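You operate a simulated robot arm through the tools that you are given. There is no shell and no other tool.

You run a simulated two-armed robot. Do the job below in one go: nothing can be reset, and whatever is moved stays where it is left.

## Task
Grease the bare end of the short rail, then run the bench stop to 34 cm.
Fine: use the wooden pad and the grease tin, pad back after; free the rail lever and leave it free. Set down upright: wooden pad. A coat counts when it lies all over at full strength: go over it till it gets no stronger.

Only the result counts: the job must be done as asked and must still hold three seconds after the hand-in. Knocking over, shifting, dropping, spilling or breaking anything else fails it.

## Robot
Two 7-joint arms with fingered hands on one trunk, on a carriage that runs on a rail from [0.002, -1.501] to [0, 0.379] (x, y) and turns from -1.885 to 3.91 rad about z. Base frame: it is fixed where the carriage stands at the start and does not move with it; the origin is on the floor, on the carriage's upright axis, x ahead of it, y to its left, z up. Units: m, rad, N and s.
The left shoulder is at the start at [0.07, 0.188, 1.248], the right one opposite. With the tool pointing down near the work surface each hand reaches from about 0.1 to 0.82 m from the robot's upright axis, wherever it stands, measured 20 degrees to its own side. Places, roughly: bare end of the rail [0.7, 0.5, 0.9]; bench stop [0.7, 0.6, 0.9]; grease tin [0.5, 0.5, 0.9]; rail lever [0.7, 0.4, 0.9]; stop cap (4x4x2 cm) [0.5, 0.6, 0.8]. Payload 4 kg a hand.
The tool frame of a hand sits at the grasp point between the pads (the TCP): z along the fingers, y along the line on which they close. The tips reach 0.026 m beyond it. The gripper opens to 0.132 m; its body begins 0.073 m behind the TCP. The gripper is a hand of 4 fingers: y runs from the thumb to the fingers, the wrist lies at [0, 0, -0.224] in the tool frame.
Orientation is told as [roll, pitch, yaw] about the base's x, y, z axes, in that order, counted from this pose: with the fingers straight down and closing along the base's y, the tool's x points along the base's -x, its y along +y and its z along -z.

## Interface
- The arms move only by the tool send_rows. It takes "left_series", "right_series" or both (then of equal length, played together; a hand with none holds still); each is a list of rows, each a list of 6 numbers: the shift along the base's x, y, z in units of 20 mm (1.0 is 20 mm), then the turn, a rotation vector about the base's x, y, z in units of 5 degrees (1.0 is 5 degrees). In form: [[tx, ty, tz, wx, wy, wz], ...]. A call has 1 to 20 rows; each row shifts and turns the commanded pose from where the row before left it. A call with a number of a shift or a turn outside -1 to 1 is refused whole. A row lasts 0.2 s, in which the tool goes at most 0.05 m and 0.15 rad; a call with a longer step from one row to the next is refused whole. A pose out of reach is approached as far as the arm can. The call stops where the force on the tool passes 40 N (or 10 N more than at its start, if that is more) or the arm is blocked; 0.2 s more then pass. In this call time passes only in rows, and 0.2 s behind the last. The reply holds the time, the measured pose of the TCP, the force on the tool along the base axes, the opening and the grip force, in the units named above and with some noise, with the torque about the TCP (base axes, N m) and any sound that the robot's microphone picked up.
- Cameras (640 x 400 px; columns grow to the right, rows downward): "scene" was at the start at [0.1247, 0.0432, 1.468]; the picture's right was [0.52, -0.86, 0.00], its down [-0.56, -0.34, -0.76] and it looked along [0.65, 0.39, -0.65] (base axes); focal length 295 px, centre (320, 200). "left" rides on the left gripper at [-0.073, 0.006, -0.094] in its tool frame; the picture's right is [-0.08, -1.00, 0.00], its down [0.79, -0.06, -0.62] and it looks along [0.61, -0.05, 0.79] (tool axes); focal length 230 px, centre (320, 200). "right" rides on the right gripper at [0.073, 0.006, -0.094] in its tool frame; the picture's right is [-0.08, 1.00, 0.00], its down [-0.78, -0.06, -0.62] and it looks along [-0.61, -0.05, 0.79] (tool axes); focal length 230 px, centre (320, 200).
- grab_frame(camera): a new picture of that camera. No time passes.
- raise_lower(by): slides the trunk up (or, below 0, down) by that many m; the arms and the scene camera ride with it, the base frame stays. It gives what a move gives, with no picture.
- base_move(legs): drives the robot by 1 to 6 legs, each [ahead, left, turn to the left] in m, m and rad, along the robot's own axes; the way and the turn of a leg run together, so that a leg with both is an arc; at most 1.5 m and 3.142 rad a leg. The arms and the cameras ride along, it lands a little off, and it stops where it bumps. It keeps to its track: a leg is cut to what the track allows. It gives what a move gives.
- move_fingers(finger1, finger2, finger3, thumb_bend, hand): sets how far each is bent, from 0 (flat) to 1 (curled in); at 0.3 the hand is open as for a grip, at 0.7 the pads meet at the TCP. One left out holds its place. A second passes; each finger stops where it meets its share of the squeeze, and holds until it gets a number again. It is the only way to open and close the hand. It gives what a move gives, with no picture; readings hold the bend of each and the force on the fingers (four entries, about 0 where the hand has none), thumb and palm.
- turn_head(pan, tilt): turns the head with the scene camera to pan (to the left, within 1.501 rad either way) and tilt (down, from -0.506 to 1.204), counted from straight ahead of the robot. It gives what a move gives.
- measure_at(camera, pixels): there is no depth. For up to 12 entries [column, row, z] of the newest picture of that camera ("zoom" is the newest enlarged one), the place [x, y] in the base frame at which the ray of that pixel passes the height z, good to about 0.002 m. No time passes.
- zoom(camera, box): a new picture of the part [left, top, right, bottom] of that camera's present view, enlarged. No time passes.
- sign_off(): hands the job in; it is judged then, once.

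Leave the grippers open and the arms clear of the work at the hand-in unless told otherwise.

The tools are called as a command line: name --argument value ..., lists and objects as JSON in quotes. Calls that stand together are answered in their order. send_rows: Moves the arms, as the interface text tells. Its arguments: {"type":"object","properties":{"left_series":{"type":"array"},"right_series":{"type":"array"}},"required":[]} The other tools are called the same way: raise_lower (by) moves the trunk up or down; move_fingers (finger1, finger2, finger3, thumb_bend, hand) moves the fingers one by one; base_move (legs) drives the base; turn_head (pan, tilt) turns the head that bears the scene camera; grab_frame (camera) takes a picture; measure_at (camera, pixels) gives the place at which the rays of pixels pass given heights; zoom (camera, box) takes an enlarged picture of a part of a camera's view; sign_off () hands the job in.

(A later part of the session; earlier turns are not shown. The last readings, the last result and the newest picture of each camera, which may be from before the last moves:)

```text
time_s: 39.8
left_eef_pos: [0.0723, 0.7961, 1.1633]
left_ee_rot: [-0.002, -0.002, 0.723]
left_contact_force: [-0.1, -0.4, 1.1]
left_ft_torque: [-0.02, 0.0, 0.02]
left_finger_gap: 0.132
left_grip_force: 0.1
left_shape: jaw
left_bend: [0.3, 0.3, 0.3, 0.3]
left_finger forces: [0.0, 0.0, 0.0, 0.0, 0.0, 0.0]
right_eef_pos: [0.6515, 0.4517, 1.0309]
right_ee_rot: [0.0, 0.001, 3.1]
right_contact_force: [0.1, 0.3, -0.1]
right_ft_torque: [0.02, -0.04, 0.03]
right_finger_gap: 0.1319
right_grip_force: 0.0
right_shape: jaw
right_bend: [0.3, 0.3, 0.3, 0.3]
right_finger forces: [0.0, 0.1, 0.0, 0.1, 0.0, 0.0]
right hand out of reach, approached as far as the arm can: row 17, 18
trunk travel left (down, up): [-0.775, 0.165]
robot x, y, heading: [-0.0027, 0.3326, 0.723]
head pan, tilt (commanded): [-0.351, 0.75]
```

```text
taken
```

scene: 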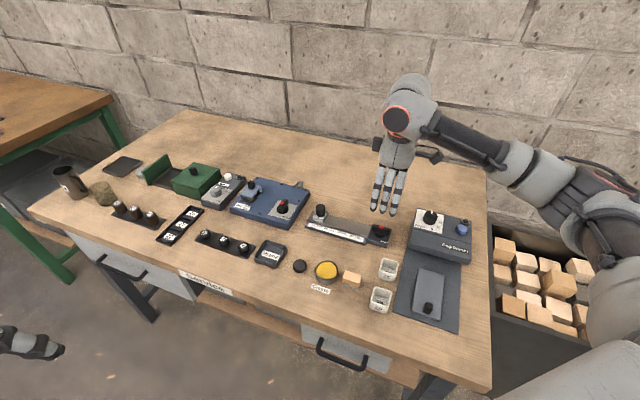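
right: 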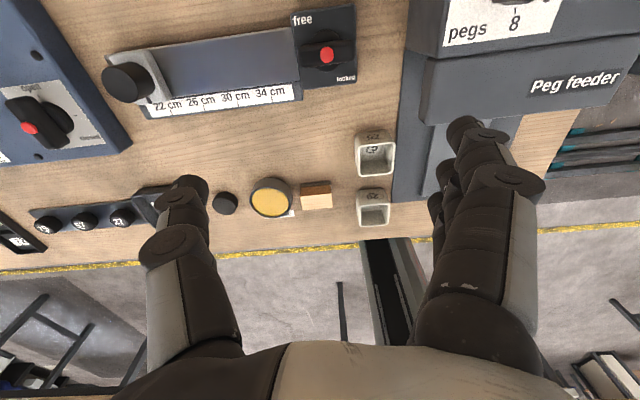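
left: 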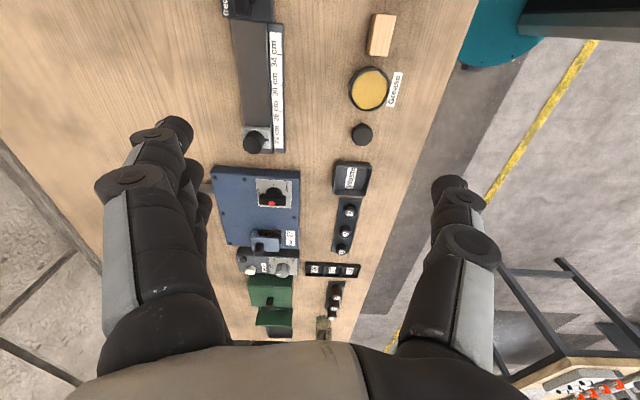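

It turns to about 175° before the limit; good enough with a slight offset. This view from the far side shows the rail well; I zoom in on it.

zoom --camera "right" --box '[90, 0, 370, 130]'

zoom --camera "right" --box '[200, 140, 400, 240]'

zoom --camera "right" --box '[280, 0, 370, 100]'

```text
2.29 times, centred on (230, 65) of right
```

zoom: 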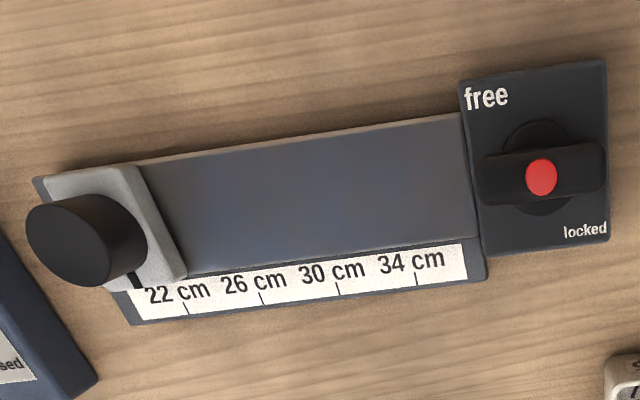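

```text
3.20 times, centred on (300, 190) of right
```

zoom: 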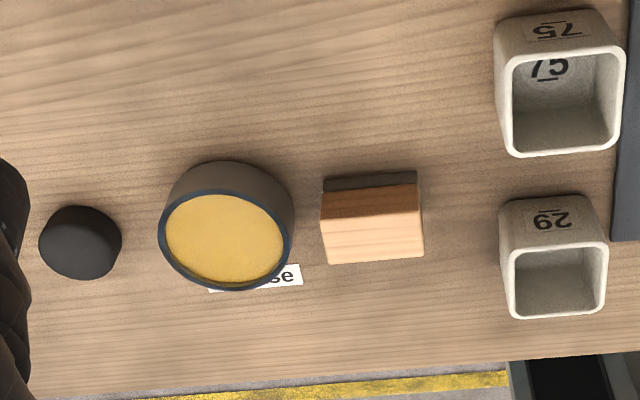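

```text
4.00 times, centred on (325, 50) of right
```

zoom: 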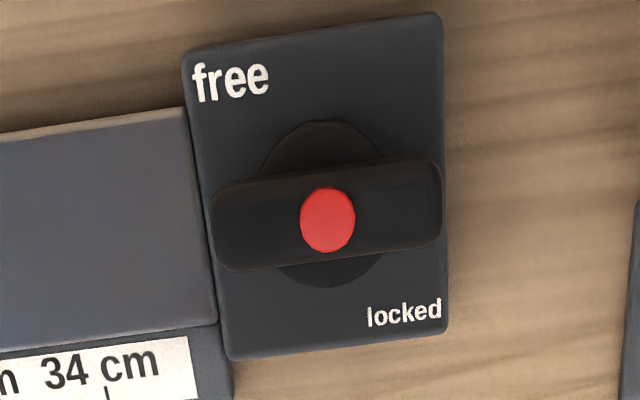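

The rail top is one plain surface between stop and lever. I measure the red dot and rail corners in this zoom at several heights.

measure_at --camera "zoom" --pixels '[[327, 218, 0.892], [327, 218, 0.88], [215, 225, 0.885], [440, 195, 0.885], [430, 160, 0.885], [437, 235, 0.885], [190, 108, 0.865], [217, 325, 0.865], [184, 45, 0.86], [440, 15, 0.86], [447, 330, 0.86], [231, 358, 0.86]]'

zoom --camera "scene" --box '[290, 195, 400, 260]'

measure_at --camera "zoom" --pixels '[[524, 189, 0.892], [524, 189, 0.88]]'

```text
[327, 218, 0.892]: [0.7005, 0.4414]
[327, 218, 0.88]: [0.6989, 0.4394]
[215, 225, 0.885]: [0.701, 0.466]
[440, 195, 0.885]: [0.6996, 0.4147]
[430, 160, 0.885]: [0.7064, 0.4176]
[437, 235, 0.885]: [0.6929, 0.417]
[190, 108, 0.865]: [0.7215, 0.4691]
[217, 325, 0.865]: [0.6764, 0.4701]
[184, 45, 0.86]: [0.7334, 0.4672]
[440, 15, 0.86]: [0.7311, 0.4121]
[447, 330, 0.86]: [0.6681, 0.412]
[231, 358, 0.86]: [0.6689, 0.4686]
```

```text
5.82 times, centred on (345, 228) of scene
```

zoom: 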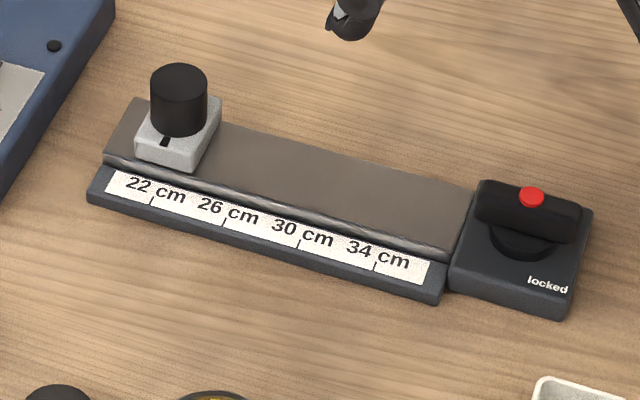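

```text
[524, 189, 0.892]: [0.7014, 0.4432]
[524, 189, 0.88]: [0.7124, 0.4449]
```

The plate spans x 0.668–0.732, y 0.412–0.468, so the lever axis is at about (0.700, 0.440); bar 51 mm long. I check the rail-top height by measuring its corners in the scene zoom.

measure_at --camera "zoom" --pixels '[[532, 197, 0.888], [532, 197, 0.892], [452, 250, 0.86], [452, 250, 0.87], [477, 190, 0.86], [477, 190, 0.87], [130, 97, 0.86], [130, 97, 0.87], [104, 156, 0.86], [104, 156, 0.87], [442, 304, 0.85], [442, 304, 0.855]]'

zoom --camera "right" --box '[90, 0, 370, 130]'

measure_at --camera "zoom" --pixels '[[460, 114, 0.86], [460, 114, 0.87], [479, 238, 0.86], [479, 238, 0.87], [187, 278, 0.86], [187, 278, 0.87], [139, 164, 0.86], [139, 164, 0.87], [187, 315, 0.857], [418, 284, 0.857], [145, 284, 0.87], [34, 180, 0.86]]'

```text
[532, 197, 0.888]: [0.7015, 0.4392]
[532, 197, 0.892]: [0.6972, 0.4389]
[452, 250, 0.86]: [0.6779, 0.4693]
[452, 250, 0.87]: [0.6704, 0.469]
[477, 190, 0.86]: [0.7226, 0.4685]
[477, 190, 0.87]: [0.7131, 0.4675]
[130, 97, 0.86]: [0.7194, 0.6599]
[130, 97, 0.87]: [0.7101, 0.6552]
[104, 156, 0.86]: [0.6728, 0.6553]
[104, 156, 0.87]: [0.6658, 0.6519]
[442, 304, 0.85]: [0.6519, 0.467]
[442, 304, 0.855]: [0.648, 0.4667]
```

```text
2.29 times, centred on (230, 65) of right
```

zoom: 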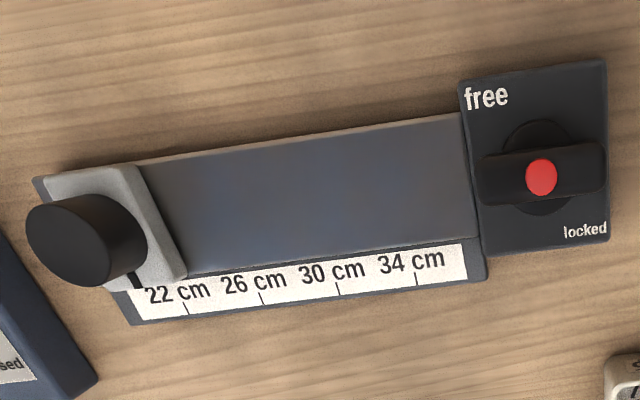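

```text
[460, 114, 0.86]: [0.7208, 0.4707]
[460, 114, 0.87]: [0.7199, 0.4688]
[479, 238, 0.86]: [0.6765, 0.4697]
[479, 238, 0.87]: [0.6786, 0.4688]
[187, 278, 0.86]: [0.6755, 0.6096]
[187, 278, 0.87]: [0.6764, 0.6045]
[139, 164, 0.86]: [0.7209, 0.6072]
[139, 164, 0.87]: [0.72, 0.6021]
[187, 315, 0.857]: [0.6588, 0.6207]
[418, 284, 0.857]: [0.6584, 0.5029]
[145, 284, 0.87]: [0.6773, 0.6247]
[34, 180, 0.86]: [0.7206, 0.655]
```

Rail top is at about z 0.862, x 0.6765–0.721, bare from y 0.469 to 0.607. Now I turn the right hand back to yaw 85° right over the lever axis (0.700, 0.440).

send_rows --right_series '[[0.128, -0.031, 0, 0, 0, -0.977], [0.128, -0.031, 0, 0, 0, -0.977], [0.128, -0.031, 0, 0, 0, -0.977], [0.128, -0.031, 0, 0, 0, -0.977], [0.128, -0.031, 0, 0, 0, -0.977], [0.128, -0.031, 0, 0, 0, -0.977], [0.128, -0.031, 0, 0, 0, -0.977], [0.128, -0.031, 0, 0, 0, -0.977], [0.128, -0.031, 0, 0, 0, -0.977], [0.128, -0.031, 0, 0, 0, -0.977], [0.128, -0.031, 0, 0, 0, -0.977], [0.128, -0.031, 0, 0, 0, -0.977], [0.128, -0.031, 0, 0, 0, -0.977], [0.128, -0.031, 0, 0, 0, -0.977], [0.128, -0.031, 0, 0, 0, -0.977], [0.128, -0.031, 0, 0, 0, -0.977], [0.128, -0.031, 0, 0, 0, -0.977], [0.128, -0.031, 0, 0, 0, -0.977], [0.128, -0.031, 0, 0, 0, -0.977]]'

grab_frame --camera "right"

zoom --camera "scene" --box '[300, 120, 480, 280]'

```text
time_s: 43.8
left_eef_pos: [0.0717, 0.7978, 1.1639]
left_ee_rot: [-0.002, -0.002, 0.723]
left_contact_force: [-1.1, 0.6, 0.4]
left_ft_torque: [0.0, 0.0, 0.03]
left_finger_gap: 0.1321
left_grip_force: 0.2
left_shape: jaw
left_bend: [0.3, 0.3, 0.3, 0.3]
left_finger forces: [0.0, 0.1, 0.0, 0.0, 0.0, 0.0]
right_eef_pos: [0.7029, 0.4395, 1.0295]
right_ee_rot: [0.001, -0.001, 1.522]
right_contact_force: [-0.4, -0.1, -0.5]
right_ft_torque: [0.0, -0.01, 0.01]
right_finger_gap: 0.132
right_grip_force: 0.0
right_shape: jaw
right_bend: [0.3, 0.3, 0.3, 0.3]
right_finger forces: [0.0, 0.1, 0.1, 0.0, 0.0, 0.0]
trunk travel left (down, up): [-0.775, 0.165]
robot x, y, heading: [-0.0008, 0.3373, 0.723]
head pan, tilt (commanded): [-0.351, 0.75]
```

```text
taken
```

right: 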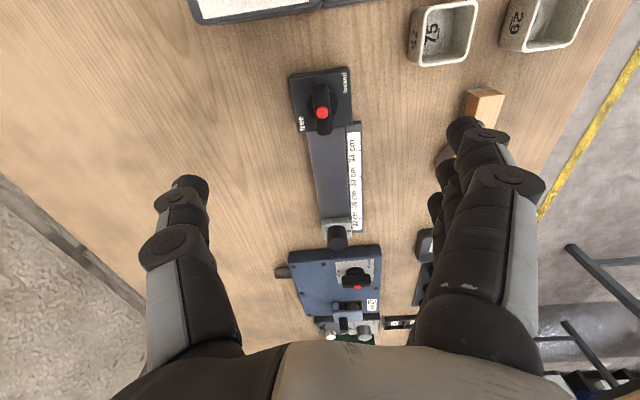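

```text
2.50 times, centred on (390, 200) of scene
```

zoom: 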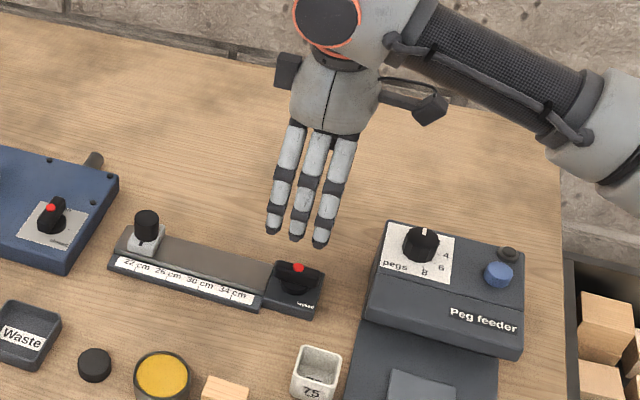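

Hand at (0.703, 0.440, 1.030), yaw 87°. Before lowering I check the peg feeder's height and left edge, because the hand's camera mount sticks out toward it (−y side).

zoom --camera "right" --box '[180, 0, 420, 70]'

measure_at --camera "right" --pixels '[[203, 24, 0.9], [203, 24, 0.95], [190, 0, 0.9], [190, 0, 0.95], [316, 10, 0.9], [316, 10, 0.95]]'

zoom --camera "scene" --box '[390, 190, 490, 270]'

measure_at --camera "zoom" --pixels '[[140, 88, 0.9], [140, 88, 0.95], [115, 250, 0.9], [115, 250, 0.95]]'

```text
2.67 times, centred on (300, 35) of right
```

zoom: 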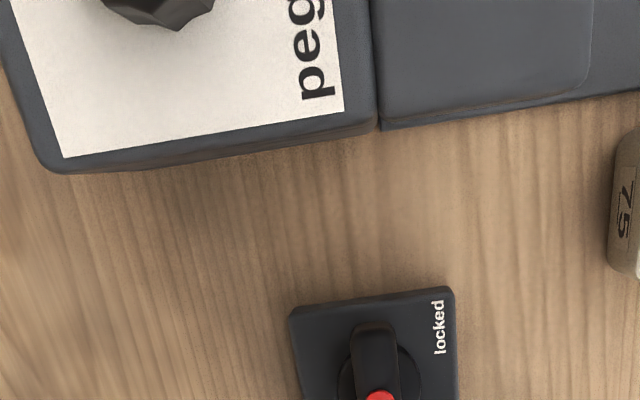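

```text
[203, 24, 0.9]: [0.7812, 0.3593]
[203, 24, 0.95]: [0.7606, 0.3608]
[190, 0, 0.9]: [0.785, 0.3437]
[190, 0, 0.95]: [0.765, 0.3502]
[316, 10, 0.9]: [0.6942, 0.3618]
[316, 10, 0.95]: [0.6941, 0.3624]
```

```text
5.00 times, centred on (440, 230) of scene
```

zoom: 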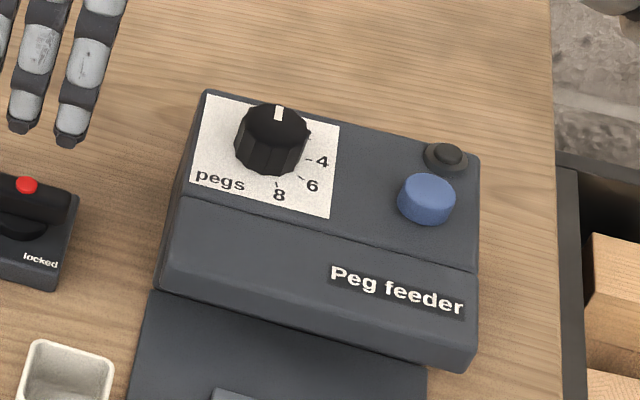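

```text
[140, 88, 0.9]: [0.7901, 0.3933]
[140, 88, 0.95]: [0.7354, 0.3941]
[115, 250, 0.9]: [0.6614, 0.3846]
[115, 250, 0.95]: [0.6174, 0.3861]
```

Feeder top is about 0.91 m and its dial about 0.935 m; the camera mount stays above 0.96 m. I lower the hand to about z 0.893 around the bar.

send_rows --right_series '[[-0.03, 0, -0.95, 0, 0, 0], [-0.03, 0, -0.95, 0, 0, 0], [-0.03, 0, -0.95, 0, 0, 0], [-0.03, 0, -0.95, 0, 0, 0], [-0.03, 0, -0.95, 0, 0, 0], [0, 0, -0.95, 0, 0, 0], [0, 0, -0.95, 0, 0, 0]]'

grab_frame --camera "right"

zoom --camera "scene" --box '[320, 180, 440, 260]'

```text
time_s: 45.4
left_eef_pos: [0.0715, 0.797, 1.1651]
left_ee_rot: [-0.002, -0.002, 0.722]
left_contact_force: [0.4, 0.2, -0.4]
left_ft_torque: [-0.03, 0.02, -0.04]
left_finger_gap: 0.1321
left_grip_force: 0.0
left_shape: jaw
left_bend: [0.3, 0.3, 0.3, 0.3]
left_finger forces: [0.0, 0.0, 0.0, 0.0, 0.1, 0.0]
right_eef_pos: [0.6984, 0.4391, 0.8962]
right_ee_rot: [0.0, 0.001, 1.525]
right_contact_force: [0.1, 0.2, -1.1]
right_ft_torque: [0.02, 0.02, 0.0]
right_finger_gap: 0.1317
right_grip_force: 0.0
right_shape: jaw
right_bend: [0.3, 0.3, 0.3, 0.3]
right_finger forces: [0.1, 0.0, 0.0, 0.0, 0.0, 0.0]
trunk travel left (down, up): [-0.775, 0.165]
robot x, y, heading: [0.0005, 0.3317, 0.72]
head pan, tilt (commanded): [-0.351, 0.75]
```

```text
taken
```

right: 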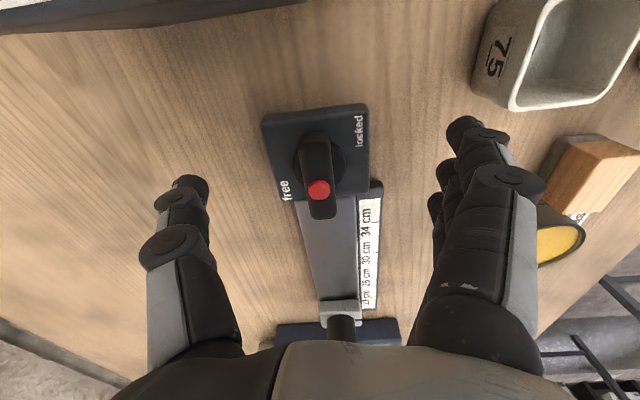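

```text
5.00 times, centred on (380, 220) of scene
```

zoom: 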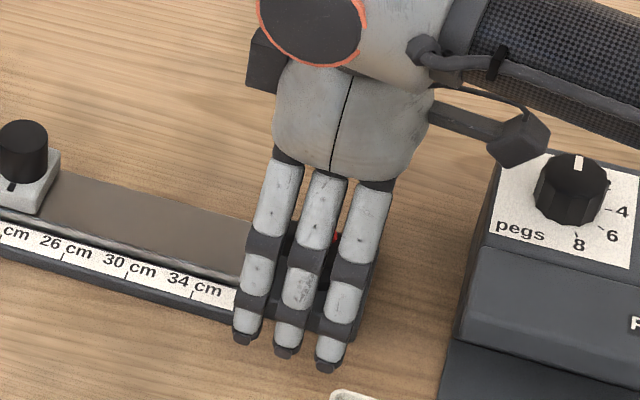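

The fingers straddle the bar: TCP (0.698, 0.439, 0.896). I close all fingers on it.

move_fingers --hand "right" --finger1 0.7 --finger2 0.7 --finger3 0.7 --thumb_bend 0.7

zoom --camera "right" --box '[200, 80, 480, 260]'

zoom --camera "scene" --box '[320, 180, 440, 260]'

```text
time_s: 46.4
left_eef_pos: [0.0714, 0.797, 1.1643]
left_ee_rot: [-0.003, -0.004, 0.721]
left_contact_force: [-0.1, 0.8, 0.9]
left_ft_torque: [0.02, 0.0, -0.02]
left_finger_gap: 0.1319
left_grip_force: 0.1
left_shape: jaw
left_bend: [0.3, 0.3, 0.3, 0.3]
left_finger forces: [0.1, 0.0, 0.1, 0.0, 0.0, 0.0]
right_eef_pos: [0.6991, 0.4404, 0.8977]
right_ee_rot: [-0.001, -0.001, 1.525]
right_contact_force: [-2.7, -0.1, -2.6]
right_ft_torque: [-0.03, 0.06, 0.03]
right_finger_gap: 0.0227
right_grip_force: 7.6
right_shape: fingers
right_bend: [0.67, 0.66, 0.66, 0.67]
right_finger forces: [2.5, 2.8, 3.5, 0.1, 5.8, 0.0]
trunk travel left (down, up): [-0.775, 0.165]
robot x, y, heading: [-0.0006, 0.3341, 0.725]
head pan, tilt (commanded): [-0.351, 0.75]
```

```text
2.22 times, centred on (340, 170) of right
```

zoom: 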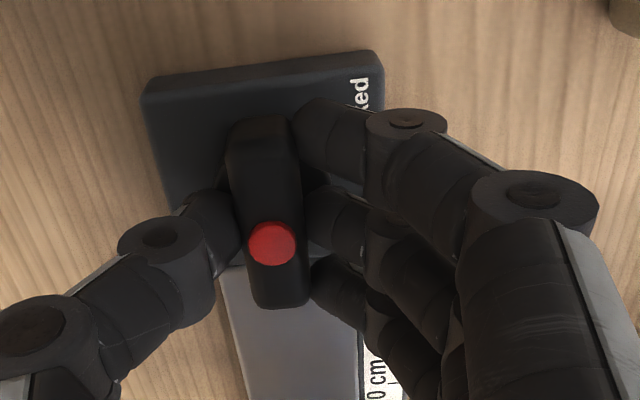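

```text
5.00 times, centred on (380, 220) of scene
```

zoom: 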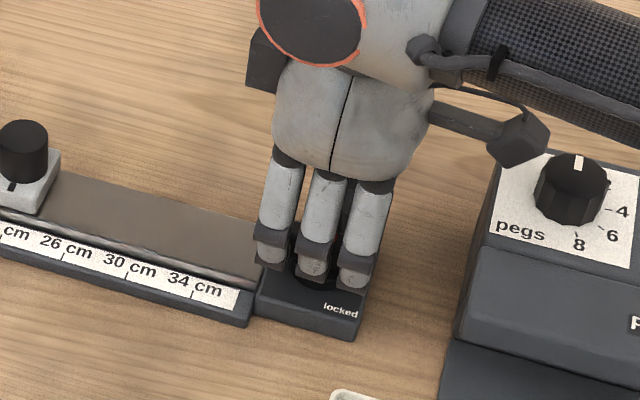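

The bar is gripped on both sides (grip 7.6 N, gap 23 mm). I turn counter-clockwise by 20° first and look at the torque.

send_rows --right_series '[[0, 0, 0, 0, 0, 0.8], [0, 0, 0, 0, 0, 0.8], [0, 0, 0, 0, 0, 0.8], [0, 0, 0, 0, 0, 0.8], [0, 0, 0, 0, 0, 0.8]]'

zoom --camera "right" --box '[200, 80, 480, 260]'

```text
time_s: 47.6
left_eef_pos: [0.0718, 0.7972, 1.1649]
left_ee_rot: [-0.001, -0.002, 0.724]
left_contact_force: [-0.1, -0.3, 0.1]
left_ft_torque: [0.03, 0.03, -0.01]
left_finger_gap: 0.1319
left_grip_force: 0.1
left_shape: jaw
left_bend: [0.3, 0.3, 0.3, 0.3]
left_finger forces: [0.1, 0.1, 0.0, 0.1, 0.0, 0.0]
right_eef_pos: [0.6983, 0.4398, 0.8979]
right_ee_rot: [0.0, 0.0, 1.874]
right_contact_force: [-1.1, -2.7, -2.6]
right_ft_torque: [-0.05, 0.02, 0.03]
right_finger_gap: 0.023
right_grip_force: 7.1
right_shape: fingers
right_bend: [0.67, 0.66, 0.66, 0.67]
right_finger forces: [2.5, 2.5, 2.7, 0.0, 6.3, 0.0]
trunk travel left (down, up): [-0.775, 0.165]
robot x, y, heading: [0.0041, 0.3339, 0.723]
head pan, tilt (commanded): [-0.351, 0.75]
```

```text
2.22 times, centred on (340, 170) of right
```

zoom: 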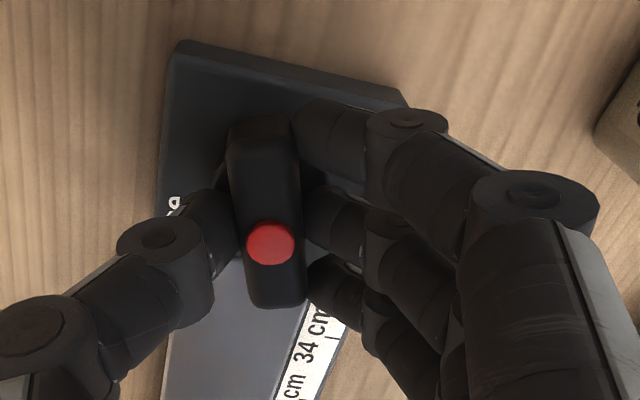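

The bar follows the hand with almost no torque. I turn on by another 60°.

send_rows --right_series '[[0, 0, 0, 0, 0, 0.8], [0, 0, 0, 0, 0, 0.8], [0, 0, 0, 0, 0, 0.8], [0, 0, 0, 0, 0, 0.8], [0, 0, 0, 0, 0, 0.8], [0, 0, 0, 0, 0, 0.8], [0, 0, 0, 0, 0, 0.8], [0, 0, 0, 0, 0, 0.8], [0, 0, 0, 0, 0, 0.8], [0, 0, 0, 0, 0, 0.8], [0, 0, 0, 0, 0, 0.8], [0, 0, 0, 0, 0, 0.8], [0, 0, 0, 0, 0, 0.8], [0, 0, 0, 0, 0, 0.8], [0, 0, 0, 0, 0, 0.8]]'

zoom --camera "right" --box '[200, 80, 480, 260]'

zoom --camera "scene" --box '[320, 180, 440, 260]'

```text
time_s: 50.8
left_eef_pos: [0.0719, 0.796, 1.1643]
left_ee_rot: [-0.001, -0.001, 0.724]
left_contact_force: [0.1, -0.4, -0.7]
left_ft_torque: [0.01, -0.02, 0.03]
left_finger_gap: 0.1319
left_grip_force: 0.1
left_shape: jaw
left_bend: [0.3, 0.3, 0.3, 0.3]
left_finger forces: [0.0, 0.1, 0.1, 0.0, 0.0, 0.0]
right_eef_pos: [0.6973, 0.4399, 0.8977]
right_ee_rot: [-0.001, 0.0, 2.921]
right_contact_force: [4.7, -5.1, 0.0]
right_ft_torque: [-0.11, -0.15, 0.02]
right_finger_gap: 0.0237
right_grip_force: 8.2
right_shape: fingers
right_bend: [0.66, 0.66, 0.66, 0.68]
right_finger forces: [3.8, 3.4, 2.9, 0.1, 5.6, 0.0]
trunk travel left (down, up): [-0.775, 0.165]
robot x, y, heading: [0.0004, 0.3331, 0.722]
head pan, tilt (commanded): [-0.351, 0.75]
```

```text
2.22 times, centred on (340, 170) of right
```

zoom: 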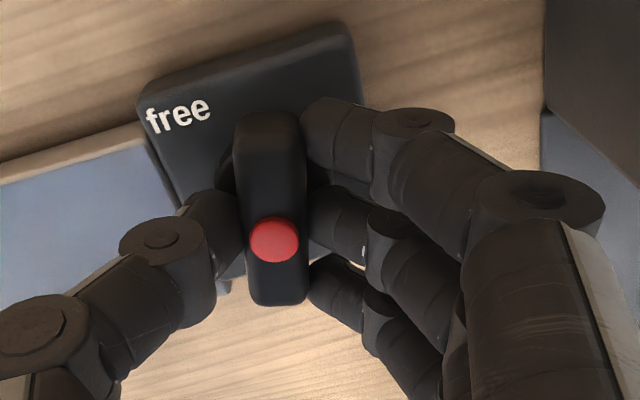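

```text
5.00 times, centred on (380, 220) of scene
```

zoom: 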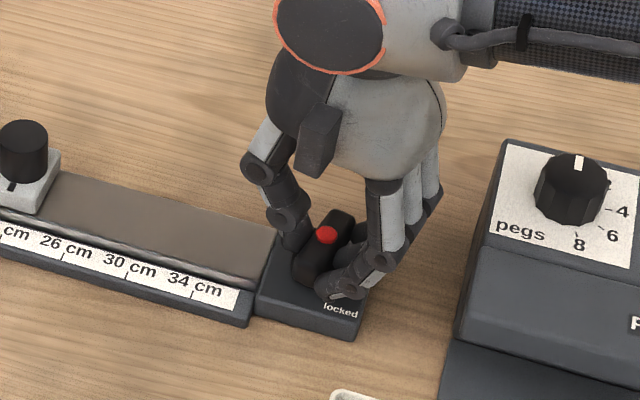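

Turned 80° so far, small forces. Two more rows of 4° each.

send_rows --right_series '[[0.03, 0, 0, 0, 0, 0.7], [0.03, 0, 0, 0, 0, 0.7]]'

zoom --camera "right" --box '[200, 80, 480, 260]'

```text
time_s: 51.4
left_eef_pos: [0.0712, 0.7966, 1.1628]
left_ee_rot: [-0.004, -0.005, 0.726]
left_contact_force: [0.0, 0.4, 0.8]
left_ft_torque: [-0.03, -0.02, 0.02]
left_finger_gap: 0.1322
left_grip_force: 0.1
left_shape: jaw
left_bend: [0.3, 0.3, 0.3, 0.3]
left_finger forces: [0.0, 0.0, 0.0, 0.0, 0.1, 0.0]
right_eef_pos: [0.6894, 0.447, 0.9139]
right_ee_rot: [-0.008, 0.014, 3.02]
right_contact_force: [-1.3, -9.2, 4.7]
right_ft_torque: [-0.36, -0.03, -0.05]
right_finger_gap: 0.0214
right_grip_force: 4.8
right_shape: fingers
right_bend: [0.65, 0.64, 0.7, 0.7]
right_finger forces: [4.9, 4.3, 0.0, 0.0, 0.1, 0.0]
right hand out of reach, approached as far as the arm can: row 1, 2
trunk travel left (down, up): [-0.775, 0.165]
robot x, y, heading: [-0.0021, 0.3362, 0.723]
head pan, tilt (commanded): [-0.351, 0.75]
```

```text
2.22 times, centred on (340, 170) of right
```

zoom: 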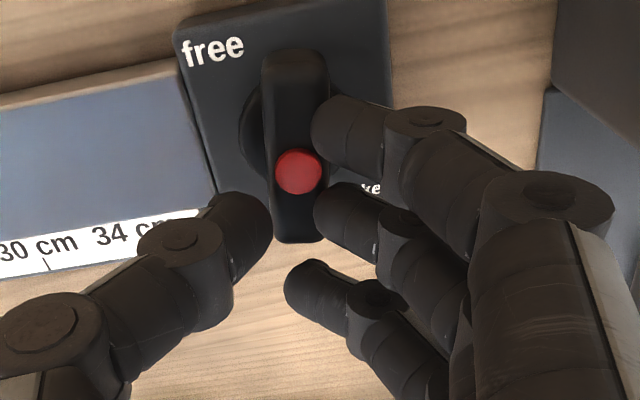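

The arm ran into its limit and the hand lifted a little (z 0.914). The bar is almost across. I open the fingers only a little (the feeder is close on that side), then rise straight up.

move_fingers --hand "right" --finger1 0.55 --finger2 0.55 --finger3 0.55 --thumb_bend 0.55

send_rows --right_series '[[0, 0, 0.8, 0, 0, 0], [0, 0, 1, 0, 0, 0], [0, 0, 1, 0, 0, 0], [0, 0, 1, 0, 0, 0], [0, 0, 1, 0, 0, 0], [0, 0, 1, 0, 0, 0]]'

grab_frame --camera "right"

zoom --camera "scene" --box '[320, 180, 440, 260]'

```text
time_s: 52.4
left_eef_pos: [0.0721, 0.7967, 1.1644]
left_ee_rot: [-0.002, -0.002, 0.722]
left_contact_force: [1.1, -0.2, -0.3]
left_ft_torque: [0.01, -0.02, -0.01]
left_finger_gap: 0.1323
left_grip_force: 0.1
left_shape: jaw
left_bend: [0.3, 0.3, 0.3, 0.3]
left_finger forces: [0.1, 0.0, 0.0, 0.0, 0.0, 0.0]
right_eef_pos: [0.6902, 0.4465, 0.9124]
right_ee_rot: [-0.006, 0.011, 3.017]
right_contact_force: [-0.1, 0.1, -0.1]
right_ft_torque: [-0.01, -0.02, 0.0]
right_finger_gap: 0.0538
right_grip_force: 0.1
right_shape: fingers
right_bend: [0.55, 0.55, 0.55, 0.55]
right_finger forces: [0.1, 0.0, 0.0, 0.0, 0.0, 0.1]
trunk travel left (down, up): [-0.775, 0.165]
robot x, y, heading: [0.0003, 0.3331, 0.721]
head pan, tilt (commanded): [-0.351, 0.75]
```

```text
time_s: 53.8
left_eef_pos: [0.0713, 0.7965, 1.1636]
left_ee_rot: [-0.002, -0.001, 0.722]
left_contact_force: [0.1, 0.1, 0.4]
left_ft_torque: [0.0, -0.02, -0.01]
left_finger_gap: 0.132
left_grip_force: 0.1
left_shape: jaw
left_bend: [0.3, 0.3, 0.3, 0.3]
left_finger forces: [0.0, 0.1, 0.0, 0.1, 0.0, 0.0]
right_eef_pos: [0.6843, 0.4514, 0.9601]
right_ee_rot: [0.001, 0.003, 3.04]
right_contact_force: [-0.3, -0.4, 0.4]
right_ft_torque: [0.01, 0.01, 0.02]
right_finger_gap: 0.0537
right_grip_force: 0.0
right_shape: fingers
right_bend: [0.55, 0.55, 0.55, 0.55]
right_finger forces: [0.1, 0.1, 0.0, 0.0, 0.0, 0.1]
right hand out of reach, approached as far as the arm can: row 1, 3, 4, 5, 6
trunk travel left (down, up): [-0.775, 0.165]
robot x, y, heading: [0.0018, 0.3356, 0.723]
head pan, tilt (commanded): [-0.351, 0.75]
```

```text
taken
```

right: 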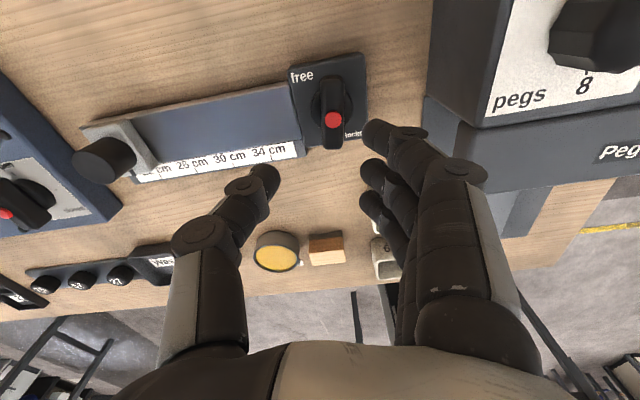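

```text
5.00 times, centred on (380, 220) of scene
```

zoom: 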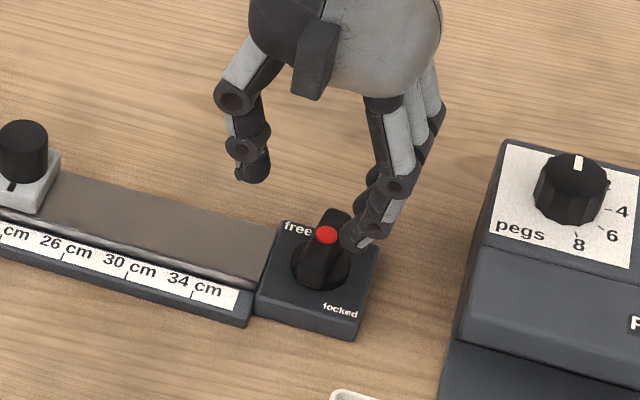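

The bar is nearly across the rail now. I turn the hand back away from its limit while rising, then look closely at the lever angle.

send_rows --right_series '[[0, 0, 0.5, 0, 0, -1], [0, 0, 0.5, 0, 0, -1], [0, 0, 0.5, 0, 0, -1], [0, 0, 0.5, 0, 0, -1], [0, 0, 0.5, 0, 0, -1], [0, 0, 0.5, 0, 0, -1], [-0.5, 0, 0.5, 0, 0, -1], [-0.5, 0, 0.5, 0, 0, -1], [-0.5, 0, 0, 0, 0, -1], [-0.5, 0, 0, 0, 0, -1], [-0.5, 0, 0, 0, 0, -1], [-0.5, 0, 0, 0, 0, -1]]'

grab_frame --camera "right"

zoom --camera "scene" --box '[360, 210, 410, 250]'

```text
time_s: 56.4
left_eef_pos: [0.0711, 0.7967, 1.1642]
left_ee_rot: [-0.002, -0.002, 0.723]
left_contact_force: [-0.4, -0.9, -0.2]
left_ft_torque: [-0.02, 0.0, 0.01]
left_finger_gap: 0.132
left_grip_force: 0.1
left_shape: jaw
left_bend: [0.3, 0.3, 0.3, 0.3]
left_finger forces: [0.0, 0.0, 0.1, 0.0, 0.0, 0.0]
right_eef_pos: [0.624, 0.4516, 1.0406]
right_ee_rot: [-0.001, 0.0, 1.993]
right_contact_force: [-0.4, -0.2, 0.3]
right_ft_torque: [0.03, 0.01, 0.03]
right_finger_gap: 0.054
right_grip_force: 0.0
right_shape: fingers
right_bend: [0.55, 0.55, 0.55, 0.55]
right_finger forces: [0.1, 0.0, 0.1, 0.0, 0.1, 0.1]
trunk travel left (down, up): [-0.775, 0.165]
robot x, y, heading: [0.0021, 0.3344, 0.724]
head pan, tilt (commanded): [-0.351, 0.75]
```

```text
taken
```

right: 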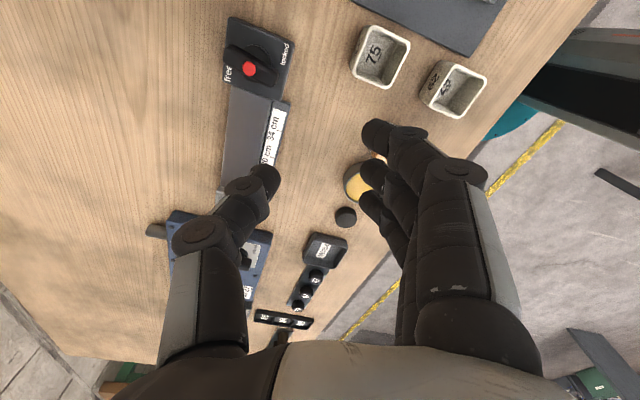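

```text
10.00 times, centred on (385, 230) of scene
```

zoom: 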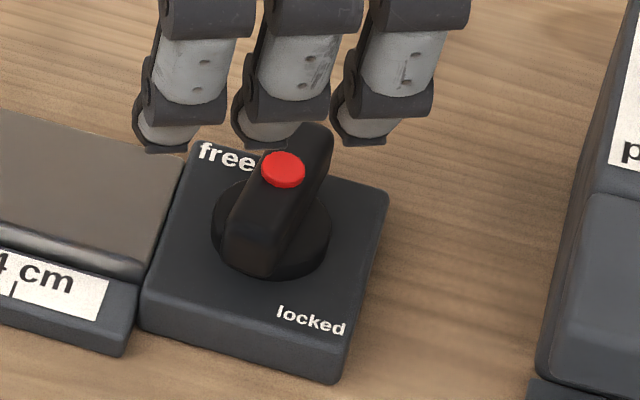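

I measure the bar's direction in an enlarged right-camera view.

zoom --camera "right" --box '[210, 10, 310, 110]'

```text
4.00 times, centred on (260, 60) of right
```

zoom: 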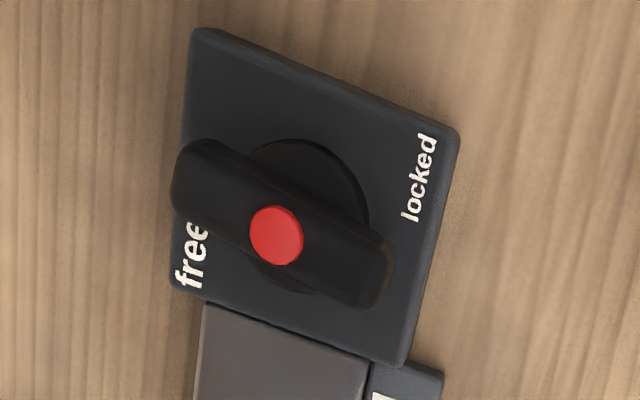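

measure_at --camera "zoom" --pixels '[[210, 140, 0.888], [172, 200, 0.888], [392, 240, 0.888], [370, 308, 0.888], [277, 235, 0.89], [197, 28, 0.862], [457, 130, 0.862], [400, 365, 0.862], [170, 290, 0.862]]'

```text
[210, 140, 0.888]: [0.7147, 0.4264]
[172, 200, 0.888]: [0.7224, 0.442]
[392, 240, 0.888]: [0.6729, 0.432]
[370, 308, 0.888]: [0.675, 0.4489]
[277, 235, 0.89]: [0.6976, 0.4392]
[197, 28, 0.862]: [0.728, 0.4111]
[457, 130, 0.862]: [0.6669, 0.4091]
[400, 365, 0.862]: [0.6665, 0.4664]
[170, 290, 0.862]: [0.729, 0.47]
```

The bar's far end points at about −8° (it has turned 82° of 90°). I'll finish it with the hand flipped round (yaw about −8°), where the wrist has room. Turning the hand at height first.

send_rows --right_series '[[0.186, -0.03, 0, 0, 0, -1], [0.186, -0.03, 0, 0, 0, -1], [0.186, -0.03, 0, 0, 0, -1], [0.186, -0.03, 0, 0, 0, -1], [0.186, -0.03, 0, 0, 0, -1], [0.186, -0.03, 0, 0, 0, -1], [0.186, -0.03, 0, 0, 0, -1], [0.186, -0.03, 0, 0, 0, -1], [0.186, -0.03, 0, 0, 0, -1], [0.186, -0.03, 0, 0, 0, -1], [0.186, -0.03, 0, 0, 0, -1], [0.186, -0.03, 0, 0, 0, -1], [0.186, -0.03, 0, 0, 0, -1], [0.186, -0.03, 0, 0, 0, -1], [0.186, -0.03, 0, 0, 0, -1], [0.186, -0.03, 0, 0, 0, -1], [0.186, -0.03, 0, 0, 0, -1], [0.186, -0.03, 0, 0, 0, -1], [0.186, -0.03, 0, 0, 0, -1], [0.186, -0.03, 0, 0, 0, -1]]'

send_rows --right_series '[[0, 0, 0, 0, 0, -0.9], [0, 0, 0, 0, 0, -0.9], [0, 0, 0, 0, 0, -0.9], [0, 0, 0, 0, 0, -0.9], [0, 0, 0, 0, 0, -0.9]]'

grab_frame --camera "right"

grab_frame --camera "scene"

```text
time_s: 60.6
left_eef_pos: [0.0709, 0.7979, 1.1642]
left_ee_rot: [0.0, -0.001, 0.723]
left_contact_force: [0.5, -0.6, 0.4]
left_ft_torque: [0.0, 0.03, 0.04]
left_finger_gap: 0.1317
left_grip_force: 0.0
left_shape: jaw
left_bend: [0.3, 0.3, 0.3, 0.3]
left_finger forces: [0.0, 0.0, 0.0, 0.1, 0.0, 0.0]
right_eef_pos: [0.6984, 0.4386, 1.0398]
right_ee_rot: [-0.001, 0.001, 0.249]
right_contact_force: [-0.5, 0.8, -1.1]
right_ft_torque: [0.0, 0.0, 0.01]
right_finger_gap: 0.054
right_grip_force: 0.1
right_shape: fingers
right_bend: [0.55, 0.55, 0.55, 0.55]
right_finger forces: [0.0, 0.0, 0.0, 0.0, 0.0, 0.1]
trunk travel left (down, up): [-0.775, 0.165]
robot x, y, heading: [0.0017, 0.3356, 0.728]
head pan, tilt (commanded): [-0.351, 0.75]
```

```text
time_s: 61.8
left_eef_pos: [0.0713, 0.7973, 1.1638]
left_ee_rot: [-0.002, -0.001, 0.723]
left_contact_force: [0.0, -0.6, 0.1]
left_ft_torque: [0.01, -0.03, 0.02]
left_finger_gap: 0.1317
left_grip_force: 0.1
left_shape: jaw
left_bend: [0.3, 0.3, 0.3, 0.3]
left_finger forces: [0.0, 0.0, 0.0, 0.1, 0.0, 0.1]
right_eef_pos: [0.6972, 0.4409, 1.0409]
right_ee_rot: [0.001, 0.0, -0.145]
right_contact_force: [0.5, 0.3, 0.3]
right_ft_torque: [-0.01, 0.0, 0.02]
right_finger_gap: 0.0539
right_grip_force: 0.0
right_shape: fingers
right_bend: [0.55, 0.55, 0.55, 0.55]
right_finger forces: [0.0, 0.0, 0.0, 0.0, 0.0, 0.0]
trunk travel left (down, up): [-0.775, 0.165]
robot x, y, heading: [-0.0016, 0.3345, 0.722]
head pan, tilt (commanded): [-0.351, 0.75]
```

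```text
taken
```

right: 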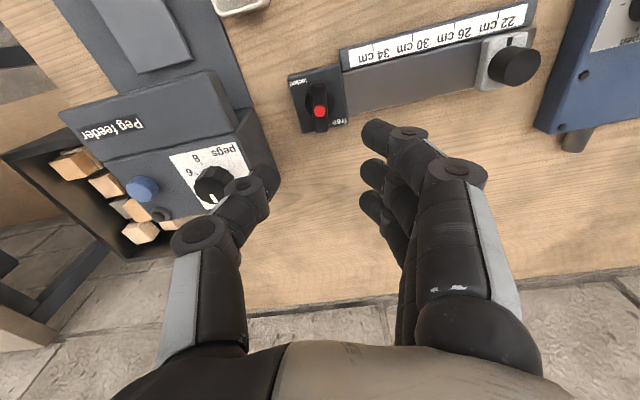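

```text
taken
```

scene: 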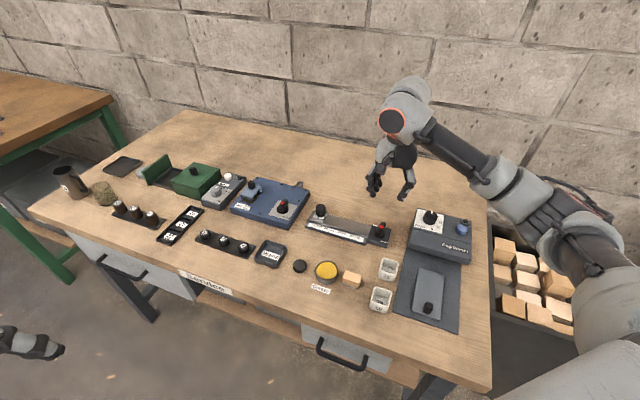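

Hand at (0.697, 0.441, 1.041), yaw −8°, aligned with the bar. I lower it to z ≈ 0.898.

send_rows --right_series '[[0.02, -0.02, -1, 0, 0, 0], [0.02, -0.02, -1, 0, 0, 0], [0, 0, -1, 0, 0, 0], [0, 0, -1, 0, 0, 0], [0, 0, -1, 0, 0, 0], [0, 0, -1, 0, 0, 0], [0, 0, -1, 0, 0, 0], [0, 0, -0.2, 0, 0, 0]]'

zoom --camera "right" --box '[200, 60, 460, 240]'

zoom --camera "scene" --box '[330, 180, 440, 260]'

```text
time_s: 63.6
left_eef_pos: [0.0719, 0.7978, 1.1657]
left_ee_rot: [-0.001, -0.001, 0.723]
left_contact_force: [0.6, -0.1, 0.4]
left_ft_torque: [0.0, 0.02, -0.01]
left_finger_gap: 0.1317
left_grip_force: 0.1
left_shape: jaw
left_bend: [0.3, 0.3, 0.3, 0.3]
left_finger forces: [0.0, 0.1, 0.0, 0.1, 0.0, 0.0]
right_eef_pos: [0.6993, 0.4415, 0.8963]
right_ee_rot: [-0.001, 0.001, -0.139]
right_contact_force: [0.1, 0.1, -0.5]
right_ft_torque: [0.02, 0.01, 0.0]
right_finger_gap: 0.0539
right_grip_force: 0.0
right_shape: fingers
right_bend: [0.55, 0.55, 0.55, 0.55]
right_finger forces: [0.0, 0.1, 0.0, 0.1, 0.0, 0.0]
trunk travel left (down, up): [-0.775, 0.165]
robot x, y, heading: [0.0029, 0.3351, 0.724]
head pan, tilt (commanded): [-0.351, 0.75]
```

```text
2.22 times, centred on (330, 150) of right
```

zoom: 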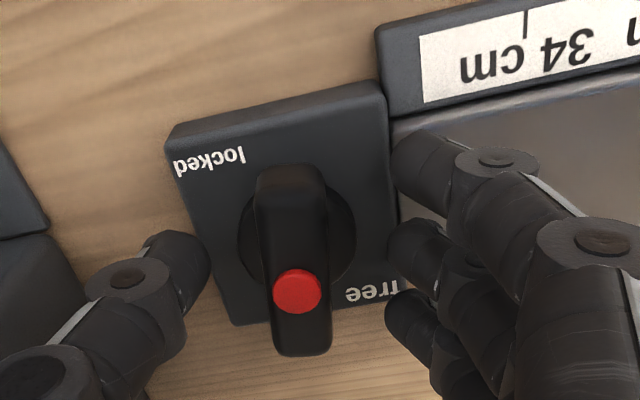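

```text
5.00 times, centred on (385, 220) of scene
```

zoom: 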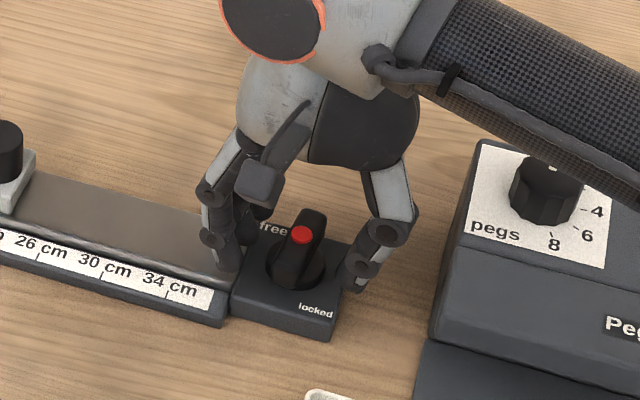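

No contact forces; the bar lies between thumb and fingers. I close and then turn +12° counter-clockwise.

move_fingers --hand "right" --finger1 0.7 --finger2 0.7 --finger3 0.7 --thumb_bend 0.7

send_rows --right_series '[[0, 0, 0, 0, 0, 0.5], [0, 0, 0, 0, 0, 0.5], [0, 0, 0, 0, 0, 0.5], [0, 0, 0, 0, 0, 0.5]]'

zoom --camera "right" --box '[200, 60, 460, 240]'

```text
time_s: 64.6
left_eef_pos: [0.0722, 0.7969, 1.1643]
left_ee_rot: [-0.002, -0.001, 0.722]
left_contact_force: [0.1, 0.0, -0.6]
left_ft_torque: [0.02, -0.02, 0.02]
left_finger_gap: 0.132
left_grip_force: 0.1
left_shape: jaw
left_bend: [0.3, 0.3, 0.3, 0.3]
left_finger forces: [0.1, 0.0, 0.0, 0.0, 0.1, 0.1]
right_eef_pos: [0.6999, 0.4398, 0.8955]
right_ee_rot: [-0.002, 0.001, -0.142]
right_contact_force: [1.2, 3.7, -1.2]
right_ft_torque: [0.15, -0.03, 0.02]
right_finger_gap: 0.0234
right_grip_force: 8.1
right_shape: fingers
right_bend: [0.66, 0.65, 0.66, 0.67]
right_finger forces: [2.8, 4.3, 2.9, 0.0, 6.0, 0.0]
trunk travel left (down, up): [-0.775, 0.165]
robot x, y, heading: [-0.0012, 0.3379, 0.727]
head pan, tilt (commanded): [-0.351, 0.75]
```

```text
time_s: 65.6
left_eef_pos: [0.0716, 0.7981, 1.1637]
left_ee_rot: [-0.003, 0.0, 0.724]
left_contact_force: [0.4, -0.3, 0.4]
left_ft_torque: [-0.03, -0.02, -0.02]
left_finger_gap: 0.1317
left_grip_force: 0.0
left_shape: jaw
left_bend: [0.3, 0.3, 0.3, 0.3]
left_finger forces: [0.0, 0.1, 0.0, 0.0, 0.0, 0.0]
right_eef_pos: [0.6991, 0.4397, 0.8959]
right_ee_rot: [0.0, -0.002, 0.033]
right_contact_force: [-0.3, 5.5, -1.6]
right_ft_torque: [0.18, 0.0, -0.1]
right_finger_gap: 0.0239
right_grip_force: 8.1
right_shape: fingers
right_bend: [0.66, 0.65, 0.66, 0.68]
right_finger forces: [4.0, 4.6, 2.3, 0.0, 5.3, 0.0]
trunk travel left (down, up): [-0.775, 0.165]
robot x, y, heading: [0.0018, 0.3311, 0.723]
head pan, tilt (commanded): [-0.351, 0.75]
```

```text
2.22 times, centred on (330, 150) of right
```

zoom: 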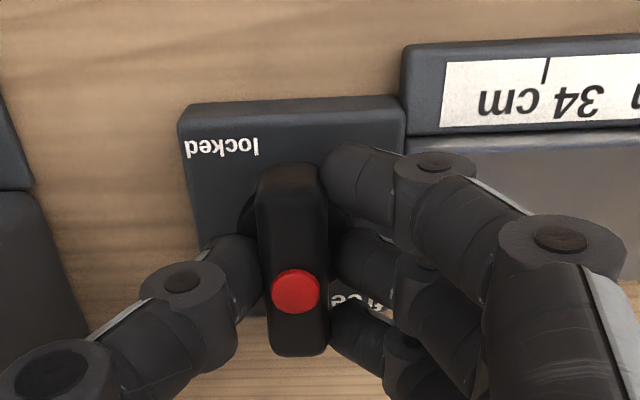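

The bar followed; hand yaw is now +2°, torque −0.1 N m. One more 4° to see if it meets its end stop.

send_rows --right_series '[[0, 0, 0, 0, 0, 0.4], [0, 0, 0, 0, 0, 0.4]]'

zoom --camera "right" --box '[200, 60, 460, 240]'

```text
time_s: 66.2
left_eef_pos: [0.0715, 0.7975, 1.1636]
left_ee_rot: [-0.004, 0.0, 0.723]
left_contact_force: [-0.3, 0.7, -0.2]
left_ft_torque: [0.03, -0.05, -0.01]
left_finger_gap: 0.1318
left_grip_force: 0.0
left_shape: jaw
left_bend: [0.3, 0.3, 0.3, 0.3]
left_finger forces: [0.0, 0.0, 0.0, 0.0, 0.1, 0.1]
right_eef_pos: [0.7, 0.4402, 0.8969]
right_ee_rot: [-0.001, 0.0, 0.104]
right_contact_force: [-2.6, 6.3, -1.6]
right_ft_torque: [0.16, 0.08, -0.18]
right_finger_gap: 0.025
right_grip_force: 8.5
right_shape: fingers
right_bend: [0.66, 0.65, 0.67, 0.68]
right_finger forces: [5.3, 4.3, 1.6, 0.0, 5.5, 0.0]
trunk travel left (down, up): [-0.775, 0.165]
robot x, y, heading: [0.0044, 0.3353, 0.724]
head pan, tilt (commanded): [-0.351, 0.75]
```

```text
2.22 times, centred on (330, 150) of right
```

zoom: 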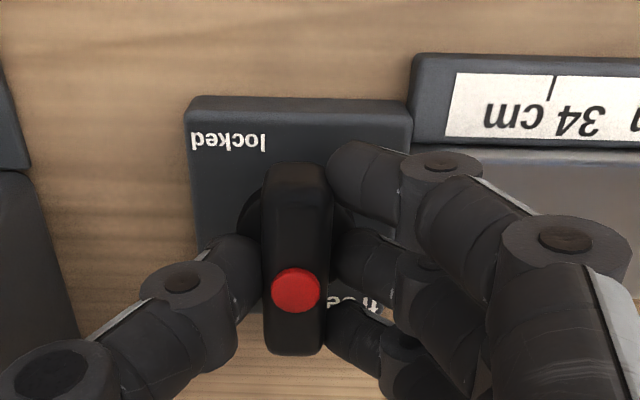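

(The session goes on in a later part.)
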